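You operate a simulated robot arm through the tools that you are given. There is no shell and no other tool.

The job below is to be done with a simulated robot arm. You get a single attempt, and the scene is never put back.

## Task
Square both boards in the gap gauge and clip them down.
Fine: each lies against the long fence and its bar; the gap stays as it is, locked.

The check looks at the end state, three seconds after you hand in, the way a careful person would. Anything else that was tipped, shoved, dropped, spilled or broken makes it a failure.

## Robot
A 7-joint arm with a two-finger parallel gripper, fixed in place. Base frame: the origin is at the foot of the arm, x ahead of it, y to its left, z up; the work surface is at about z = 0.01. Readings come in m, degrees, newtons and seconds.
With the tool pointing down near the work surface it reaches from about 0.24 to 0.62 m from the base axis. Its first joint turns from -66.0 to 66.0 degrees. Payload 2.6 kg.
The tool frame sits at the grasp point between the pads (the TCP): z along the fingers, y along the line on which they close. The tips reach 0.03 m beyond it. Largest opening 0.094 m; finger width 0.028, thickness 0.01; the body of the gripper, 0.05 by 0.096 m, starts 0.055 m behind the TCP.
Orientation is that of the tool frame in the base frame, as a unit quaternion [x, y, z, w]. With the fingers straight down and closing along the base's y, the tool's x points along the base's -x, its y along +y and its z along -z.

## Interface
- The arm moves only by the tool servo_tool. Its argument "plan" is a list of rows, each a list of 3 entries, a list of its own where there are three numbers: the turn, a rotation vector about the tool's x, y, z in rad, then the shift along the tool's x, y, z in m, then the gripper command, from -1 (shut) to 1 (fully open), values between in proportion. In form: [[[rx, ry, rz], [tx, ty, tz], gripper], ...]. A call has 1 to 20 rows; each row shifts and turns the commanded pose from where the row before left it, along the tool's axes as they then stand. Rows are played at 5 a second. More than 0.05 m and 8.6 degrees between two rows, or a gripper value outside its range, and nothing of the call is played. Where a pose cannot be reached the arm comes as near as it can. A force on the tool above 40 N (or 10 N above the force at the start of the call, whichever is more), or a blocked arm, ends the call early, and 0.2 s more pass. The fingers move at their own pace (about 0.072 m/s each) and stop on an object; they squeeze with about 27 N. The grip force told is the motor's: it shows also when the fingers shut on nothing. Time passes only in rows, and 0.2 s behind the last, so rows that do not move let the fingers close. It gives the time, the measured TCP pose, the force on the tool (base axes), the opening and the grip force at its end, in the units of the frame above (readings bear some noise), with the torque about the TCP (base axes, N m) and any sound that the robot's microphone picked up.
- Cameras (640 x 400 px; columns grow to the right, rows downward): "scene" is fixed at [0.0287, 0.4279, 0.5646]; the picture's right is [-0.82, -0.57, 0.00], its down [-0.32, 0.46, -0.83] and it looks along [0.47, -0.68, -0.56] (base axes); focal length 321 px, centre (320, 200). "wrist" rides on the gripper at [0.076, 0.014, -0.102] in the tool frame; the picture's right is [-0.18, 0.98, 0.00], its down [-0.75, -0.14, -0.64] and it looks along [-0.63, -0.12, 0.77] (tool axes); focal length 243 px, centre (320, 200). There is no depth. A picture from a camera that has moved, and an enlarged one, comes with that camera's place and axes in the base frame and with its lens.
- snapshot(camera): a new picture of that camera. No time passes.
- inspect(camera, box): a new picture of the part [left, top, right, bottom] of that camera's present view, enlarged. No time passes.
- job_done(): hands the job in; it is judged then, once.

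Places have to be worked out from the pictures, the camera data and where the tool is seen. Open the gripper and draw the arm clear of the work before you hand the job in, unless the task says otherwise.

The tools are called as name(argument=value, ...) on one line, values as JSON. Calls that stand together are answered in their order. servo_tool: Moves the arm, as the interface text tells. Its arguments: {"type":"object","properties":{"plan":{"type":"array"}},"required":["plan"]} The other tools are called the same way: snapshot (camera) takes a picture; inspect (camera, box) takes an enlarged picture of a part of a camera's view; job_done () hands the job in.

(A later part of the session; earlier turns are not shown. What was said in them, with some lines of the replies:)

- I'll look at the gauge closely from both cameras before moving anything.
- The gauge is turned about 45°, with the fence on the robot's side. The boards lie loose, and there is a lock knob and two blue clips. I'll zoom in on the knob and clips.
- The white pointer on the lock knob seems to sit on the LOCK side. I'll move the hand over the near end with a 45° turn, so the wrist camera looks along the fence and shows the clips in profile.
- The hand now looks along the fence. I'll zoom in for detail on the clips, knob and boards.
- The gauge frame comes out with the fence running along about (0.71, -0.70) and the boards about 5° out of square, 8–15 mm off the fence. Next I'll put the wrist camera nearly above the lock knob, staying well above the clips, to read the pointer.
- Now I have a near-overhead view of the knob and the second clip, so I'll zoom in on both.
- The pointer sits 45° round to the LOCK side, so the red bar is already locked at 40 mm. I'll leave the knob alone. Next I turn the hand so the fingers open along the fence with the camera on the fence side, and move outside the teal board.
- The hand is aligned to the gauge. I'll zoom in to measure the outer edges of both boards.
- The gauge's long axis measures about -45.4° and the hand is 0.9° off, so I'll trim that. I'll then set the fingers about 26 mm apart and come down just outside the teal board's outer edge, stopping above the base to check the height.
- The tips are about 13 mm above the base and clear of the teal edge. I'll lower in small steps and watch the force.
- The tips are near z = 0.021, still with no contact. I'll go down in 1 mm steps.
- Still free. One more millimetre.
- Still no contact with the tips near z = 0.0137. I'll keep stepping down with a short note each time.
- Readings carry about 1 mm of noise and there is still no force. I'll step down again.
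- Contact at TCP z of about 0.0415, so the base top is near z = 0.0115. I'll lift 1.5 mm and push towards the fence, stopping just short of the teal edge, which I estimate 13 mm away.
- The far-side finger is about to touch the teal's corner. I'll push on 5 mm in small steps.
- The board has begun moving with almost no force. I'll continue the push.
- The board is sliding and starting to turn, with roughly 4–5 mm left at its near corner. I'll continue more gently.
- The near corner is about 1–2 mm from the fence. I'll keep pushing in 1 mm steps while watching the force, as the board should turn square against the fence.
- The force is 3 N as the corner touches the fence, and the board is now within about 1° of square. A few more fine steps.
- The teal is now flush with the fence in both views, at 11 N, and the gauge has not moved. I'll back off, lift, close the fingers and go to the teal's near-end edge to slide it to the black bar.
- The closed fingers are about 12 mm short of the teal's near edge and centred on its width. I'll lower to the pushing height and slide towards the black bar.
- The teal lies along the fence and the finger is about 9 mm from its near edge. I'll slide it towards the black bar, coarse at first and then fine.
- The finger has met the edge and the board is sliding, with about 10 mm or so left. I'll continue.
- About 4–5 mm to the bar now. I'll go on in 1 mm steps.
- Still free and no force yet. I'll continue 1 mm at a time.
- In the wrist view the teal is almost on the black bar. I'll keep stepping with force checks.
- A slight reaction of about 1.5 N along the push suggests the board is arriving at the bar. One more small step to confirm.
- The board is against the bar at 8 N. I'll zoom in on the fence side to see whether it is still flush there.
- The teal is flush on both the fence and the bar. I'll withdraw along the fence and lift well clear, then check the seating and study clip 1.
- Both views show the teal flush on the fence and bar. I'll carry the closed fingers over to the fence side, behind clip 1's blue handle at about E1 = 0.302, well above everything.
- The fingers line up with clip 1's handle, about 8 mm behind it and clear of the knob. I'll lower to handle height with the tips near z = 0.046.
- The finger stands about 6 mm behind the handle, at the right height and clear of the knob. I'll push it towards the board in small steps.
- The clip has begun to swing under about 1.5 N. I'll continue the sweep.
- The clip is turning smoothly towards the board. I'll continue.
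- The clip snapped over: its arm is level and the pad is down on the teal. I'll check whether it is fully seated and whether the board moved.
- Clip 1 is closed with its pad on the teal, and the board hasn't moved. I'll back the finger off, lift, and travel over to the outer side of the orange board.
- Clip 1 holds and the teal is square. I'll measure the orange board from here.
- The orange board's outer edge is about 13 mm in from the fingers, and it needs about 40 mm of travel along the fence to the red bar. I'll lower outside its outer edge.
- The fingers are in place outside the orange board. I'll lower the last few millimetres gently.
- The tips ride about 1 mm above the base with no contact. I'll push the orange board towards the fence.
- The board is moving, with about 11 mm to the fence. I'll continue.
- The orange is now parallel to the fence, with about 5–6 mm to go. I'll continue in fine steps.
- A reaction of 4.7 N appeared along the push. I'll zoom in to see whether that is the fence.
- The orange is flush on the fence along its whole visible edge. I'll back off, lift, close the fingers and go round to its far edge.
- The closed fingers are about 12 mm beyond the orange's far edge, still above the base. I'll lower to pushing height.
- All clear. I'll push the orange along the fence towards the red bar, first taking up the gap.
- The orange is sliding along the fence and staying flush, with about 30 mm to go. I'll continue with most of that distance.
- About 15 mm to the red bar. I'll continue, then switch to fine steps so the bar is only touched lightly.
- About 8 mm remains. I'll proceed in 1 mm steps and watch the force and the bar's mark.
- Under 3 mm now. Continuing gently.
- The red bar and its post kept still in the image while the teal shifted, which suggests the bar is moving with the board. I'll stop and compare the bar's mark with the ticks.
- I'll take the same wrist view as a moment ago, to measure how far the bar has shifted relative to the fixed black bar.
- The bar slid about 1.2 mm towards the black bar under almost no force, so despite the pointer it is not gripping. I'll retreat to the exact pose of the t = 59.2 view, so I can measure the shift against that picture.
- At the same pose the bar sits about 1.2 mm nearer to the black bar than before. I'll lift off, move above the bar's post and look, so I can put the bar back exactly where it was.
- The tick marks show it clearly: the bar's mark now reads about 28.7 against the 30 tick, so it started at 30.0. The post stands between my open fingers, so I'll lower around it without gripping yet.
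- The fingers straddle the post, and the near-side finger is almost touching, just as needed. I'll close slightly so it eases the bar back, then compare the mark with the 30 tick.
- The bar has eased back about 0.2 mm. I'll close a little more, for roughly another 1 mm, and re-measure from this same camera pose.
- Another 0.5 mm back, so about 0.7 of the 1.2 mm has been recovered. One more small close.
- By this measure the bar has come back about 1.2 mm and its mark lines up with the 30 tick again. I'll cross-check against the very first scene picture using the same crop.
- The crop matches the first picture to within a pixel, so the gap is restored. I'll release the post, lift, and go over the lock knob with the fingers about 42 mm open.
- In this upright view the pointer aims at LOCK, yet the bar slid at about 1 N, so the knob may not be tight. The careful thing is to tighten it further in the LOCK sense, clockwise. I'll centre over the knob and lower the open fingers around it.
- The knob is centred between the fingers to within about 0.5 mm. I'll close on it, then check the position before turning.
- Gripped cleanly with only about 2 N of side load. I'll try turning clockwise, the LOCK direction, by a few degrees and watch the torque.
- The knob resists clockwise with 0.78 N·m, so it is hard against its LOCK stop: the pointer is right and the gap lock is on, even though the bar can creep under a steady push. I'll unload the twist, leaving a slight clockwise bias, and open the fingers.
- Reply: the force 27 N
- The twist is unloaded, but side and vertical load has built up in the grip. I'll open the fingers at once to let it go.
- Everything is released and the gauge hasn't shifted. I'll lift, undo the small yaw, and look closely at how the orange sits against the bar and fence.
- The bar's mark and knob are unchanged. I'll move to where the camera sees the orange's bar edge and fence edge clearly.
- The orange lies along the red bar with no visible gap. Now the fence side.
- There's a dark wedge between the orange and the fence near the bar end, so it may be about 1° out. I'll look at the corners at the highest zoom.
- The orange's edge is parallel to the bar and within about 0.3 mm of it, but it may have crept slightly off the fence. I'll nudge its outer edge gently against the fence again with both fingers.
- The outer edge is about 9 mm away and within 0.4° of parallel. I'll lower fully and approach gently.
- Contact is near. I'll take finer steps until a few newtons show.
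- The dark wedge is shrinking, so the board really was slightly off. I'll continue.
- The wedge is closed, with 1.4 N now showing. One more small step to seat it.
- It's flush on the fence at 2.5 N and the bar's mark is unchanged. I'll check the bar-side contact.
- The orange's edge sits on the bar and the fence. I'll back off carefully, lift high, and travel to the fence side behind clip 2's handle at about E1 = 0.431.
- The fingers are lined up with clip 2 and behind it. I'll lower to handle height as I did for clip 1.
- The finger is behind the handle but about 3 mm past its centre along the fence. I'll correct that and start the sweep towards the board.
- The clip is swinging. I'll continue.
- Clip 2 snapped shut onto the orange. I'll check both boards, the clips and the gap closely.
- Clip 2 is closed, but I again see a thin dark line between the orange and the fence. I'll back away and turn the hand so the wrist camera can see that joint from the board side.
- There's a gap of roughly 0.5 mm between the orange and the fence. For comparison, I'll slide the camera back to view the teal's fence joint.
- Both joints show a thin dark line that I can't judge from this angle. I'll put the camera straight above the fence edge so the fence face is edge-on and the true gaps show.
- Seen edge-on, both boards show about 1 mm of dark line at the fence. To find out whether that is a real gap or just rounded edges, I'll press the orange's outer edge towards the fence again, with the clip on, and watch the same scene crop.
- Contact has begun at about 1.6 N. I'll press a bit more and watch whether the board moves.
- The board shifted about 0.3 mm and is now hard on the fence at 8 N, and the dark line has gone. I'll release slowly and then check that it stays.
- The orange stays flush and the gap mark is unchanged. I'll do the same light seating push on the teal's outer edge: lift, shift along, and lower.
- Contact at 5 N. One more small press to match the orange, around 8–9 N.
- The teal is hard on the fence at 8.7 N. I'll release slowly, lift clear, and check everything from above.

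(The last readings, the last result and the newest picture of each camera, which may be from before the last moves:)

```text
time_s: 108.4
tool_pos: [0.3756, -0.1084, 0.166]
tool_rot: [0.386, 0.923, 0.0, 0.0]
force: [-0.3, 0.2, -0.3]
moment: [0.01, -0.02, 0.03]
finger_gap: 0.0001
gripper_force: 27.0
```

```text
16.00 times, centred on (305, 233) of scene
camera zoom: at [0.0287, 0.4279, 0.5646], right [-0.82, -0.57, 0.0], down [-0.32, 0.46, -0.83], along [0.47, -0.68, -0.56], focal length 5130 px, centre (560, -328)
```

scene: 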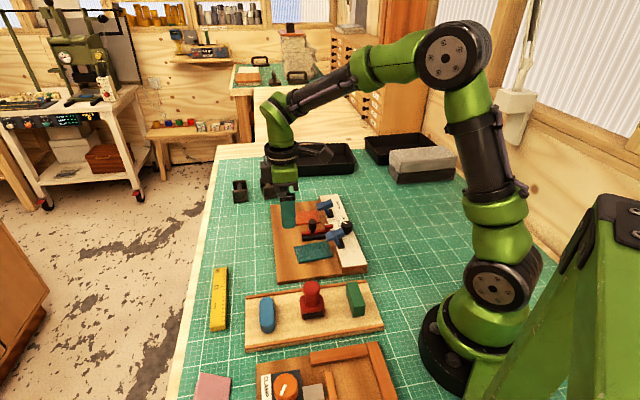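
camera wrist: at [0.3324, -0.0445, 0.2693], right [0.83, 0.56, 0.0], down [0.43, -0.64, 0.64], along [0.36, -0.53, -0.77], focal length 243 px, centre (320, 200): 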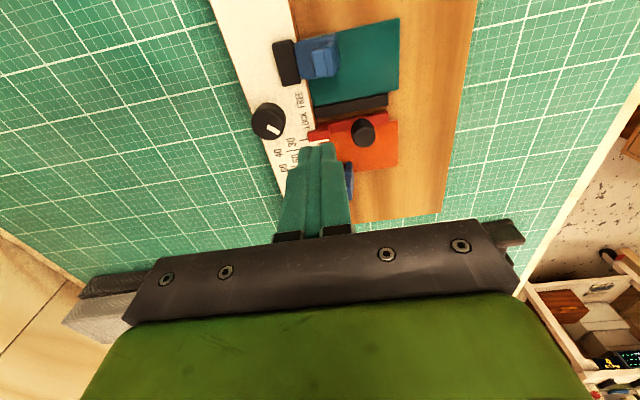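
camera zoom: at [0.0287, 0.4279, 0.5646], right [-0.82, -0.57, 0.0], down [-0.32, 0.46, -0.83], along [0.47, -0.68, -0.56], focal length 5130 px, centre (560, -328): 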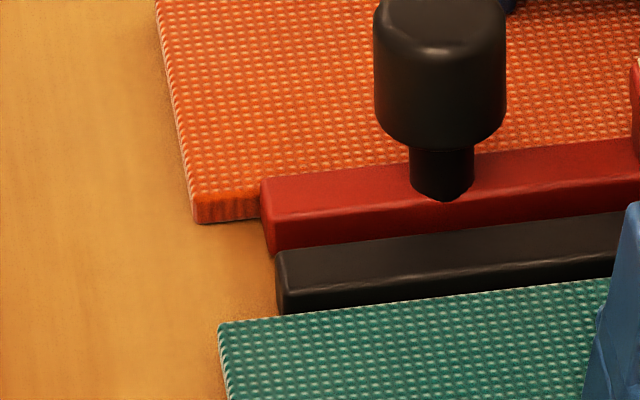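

The dark line at the teal's fence edge is gone, so both boards are now seated. I'll turn the hand back and check the orange-to-red-bar joint from its far side.

servo_tool(plan=[[[0, 0, -0.131], [0, 0, 0], -1], [[0, 0, -0.131], [0, 0, 0], -1], [[0, 0, -0.131], [0, 0, 0], -1], [[0, 0, -0.131], [0, 0, 0], -1], [[0, 0, -0.131], [0, 0, 0], -1], [[0, 0, -0.131], [0, 0, 0], -1], [[0, 0, -0.131], [0, 0, 0], -1], [[0, 0, -0.131], [0, 0, 0], -1], [[0, 0, -0.131], [0, 0, 0], -1], [[0, 0, -0.131], [0, 0, 0], -1], [[0, 0, -0.131], [0, 0, 0], -1], [[0, 0, -0.13], [0, 0, 0], -1], [[0, 0, 0], [-0.012, -0.036, 0], -1], [[0, 0, 0], [-0.012, -0.036, 0], -1], [[0, 0, 0], [-0.012, -0.035, 0], -1], [[0, 0, 0], [0, 0, 0.02], -1], [[0, 0, 0], [0, 0, 0], -1]])

inspect(camera="wrist", box=[270, 20, 470, 180])

inspect(camera="wrist", box=[385, 95, 435, 135])

inspect(camera="wrist", box=[380, 25, 430, 65])

```text
time_s: 112.0
tool_pos: [0.4747, -0.1588, 0.1452]
tool_rot: [-0.38, 0.925, 0.001, 0.0]
force: [-0.5, 0.3, 0.1]
moment: [-0.01, 0.0, -0.01]
finger_gap: 0.0001
gripper_force: 26.8
```

```text
2.50 times, centred on (370, 100) of wrist
camera zoom: at [0.4116, -0.2024, 0.2491], right [-0.56, 0.83, 0.0], down [0.63, 0.43, 0.64], along [0.53, 0.36, -0.77], focal length 606 px, centre (195, 450)
```

zoom: 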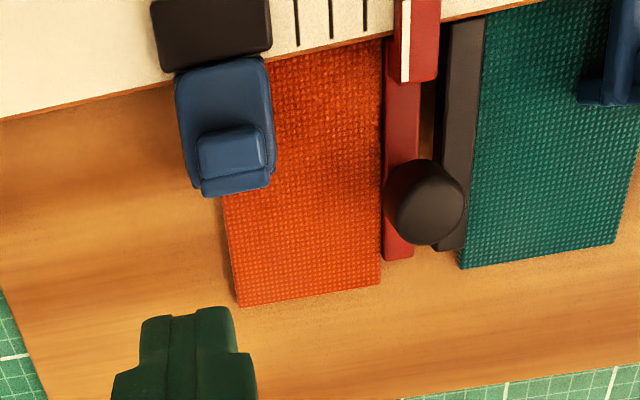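

```text
10.00 times, centred on (410, 115) of wrist
camera zoom: at [0.4116, -0.2024, 0.2491], right [-0.56, 0.83, 0.0], down [0.63, 0.43, 0.64], along [0.53, 0.36, -0.77], focal length 2426 px, centre (-580, 1050)
```

zoom: 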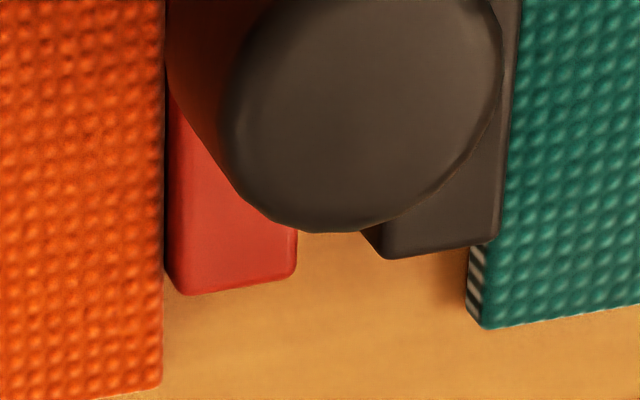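

```text
10.00 times, centred on (405, 45) of wrist
camera zoom: at [0.4116, -0.2024, 0.2491], right [-0.56, 0.83, 0.0], down [0.63, 0.43, 0.64], along [0.53, 0.36, -0.77], focal length 2426 px, centre (-530, 1750)
```

zoom: 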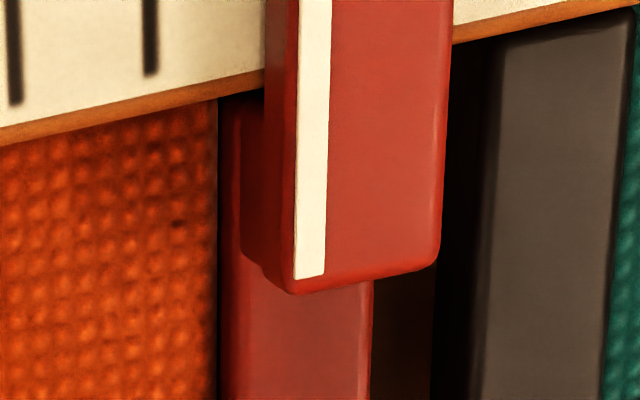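

Both boards lie against the fence and their bars, with only a hairline at the red bar. The gap mark is at its original place, the knob is on LOCK and both clips are closed. I'll lift, draw clear and open the gripper.

servo_tool(plan=[[[0, 0, 0], [0, 0, -0.04], -1], [[0, 0, 0], [0, 0, -0.04], -1], [[0, 0, 0], [0, 0, -0.04], -0.5], [[0, 0, 0], [0, 0, -0.03], 0], [[0, 0, 0], [-0.002, 0.039, 0], 0.5], [[0, 0, 0], [-0.002, 0.039, 0], 1], [[0, 0, 0], [-0.002, 0.039, 0], 1], [[0, 0, 0], [-0.002, 0.039, 0], 1], [[0, 0, 0], [-0.002, 0.038, 0], 1], [[0, 0, 0], [0, 0, 0], 1], [[0, 0, 0], [0, 0, 0], 1]])

snapshot(camera="scene")

inspect(camera="scene", box=[265, 190, 375, 285])

inspect(camera="scene", box=[315, 215, 365, 250])

snapshot(camera="wrist")

```text
time_s: 114.4
tool_pos: [0.3459, -0.0148, 0.2948]
tool_rot: [-0.38, 0.925, 0.0, 0.0]
force: [0.7, 0.4, -0.5]
moment: [0.01, 0.04, 0.01]
finger_gap: 0.0939
gripper_force: 0.1
```

```text
taken
```

scene: 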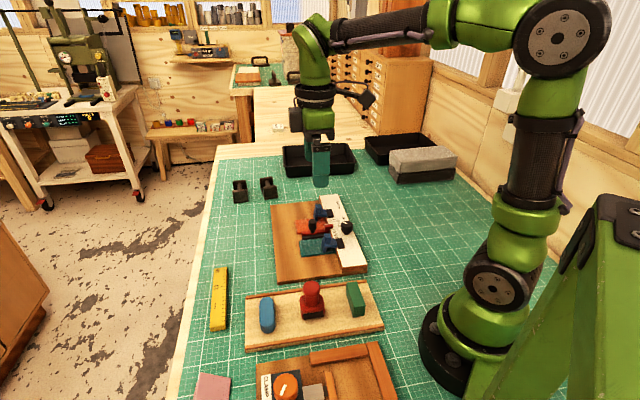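

```text
4.21 times, centred on (320, 238) of scene
camera zoom: at [0.0287, 0.4279, 0.5646], right [-0.82, -0.57, 0.0], down [-0.32, 0.46, -0.83], along [0.47, -0.68, -0.56], focal length 1350 px, centre (320, 42)
```

zoom: 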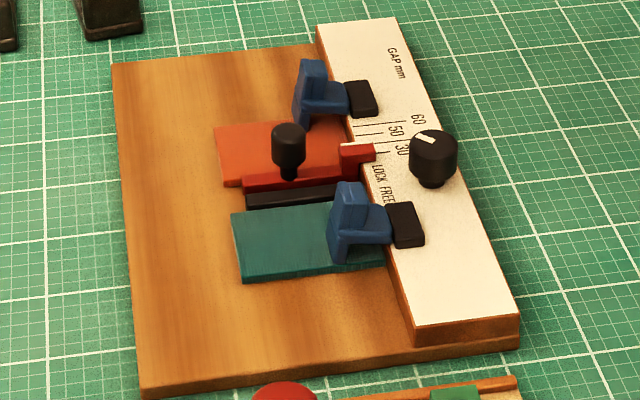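

```text
11.43 times, centred on (340, 232) of scene
camera zoom: at [0.0287, 0.4279, 0.5646], right [-0.82, -0.57, 0.0], down [-0.32, 0.46, -0.83], along [0.47, -0.68, -0.56], focal length 3664 px, centre (91, -171)
```

zoom: 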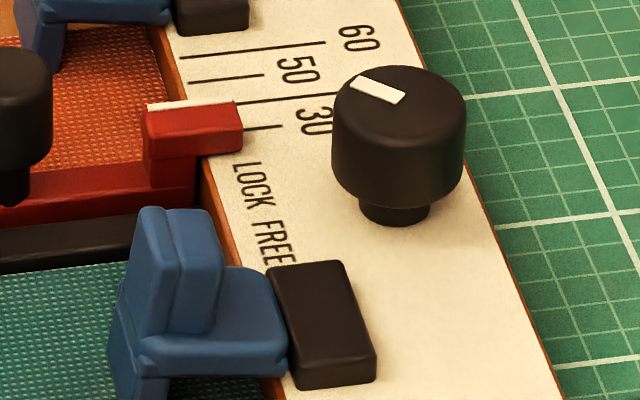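

```text
taken
camera wrist: at [0.2818, -0.0575, 0.3992], right [-0.56, 0.83, 0.0], down [0.63, 0.43, 0.64], along [0.53, 0.36, -0.77], focal length 243 px, centre (320, 200)
```

wrist: 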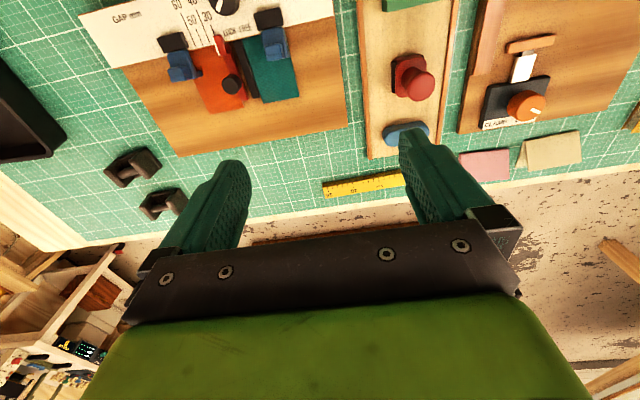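

Final check: both boards are square against the fence and their bars, and both clips are closed. The gap mark and lock pointer match the first picture. Nothing else has moved, and the arm is clear with the gripper open, so I'm handing the job in.

job_done()

```text
The job is handed in.
```

I've handed the job in: both boards are square in the gauge and clipped down. The result of the check hasn't come back to me.

- **Boards:** Teal is against the fence and the black bar. Orange is against the fence, with a hairline of at most about 0.5 mm left at the red bar. I didn't push that closed, because pushing there risked moving the bar.
- **Clips:** Both snapped shut with their pads on the boards. With the clips on, I pressed each board's outer edge against the fence at 8–9 N; both stayed put when released.
- **Gap:** I disturbed this and put it back. While I slid the orange board up, the red bar crept about 1.2 mm towards the black bar under less than 1 N. I eased it back by its post until its mark matched the first picture to within a pixel (about 0.4 mm). It still matched at the end.
- **Lock:** The knob points at LOCK and is hard against its stop in the LOCK direction; it has not been turned. The bar still crept with the knob there, so the lock may not hold the bar firmly. I did not compare it with the FREE position.
- **Surroundings:** The gauge and everything around it look unmoved, and the arm is drawn clear with the gripper open.
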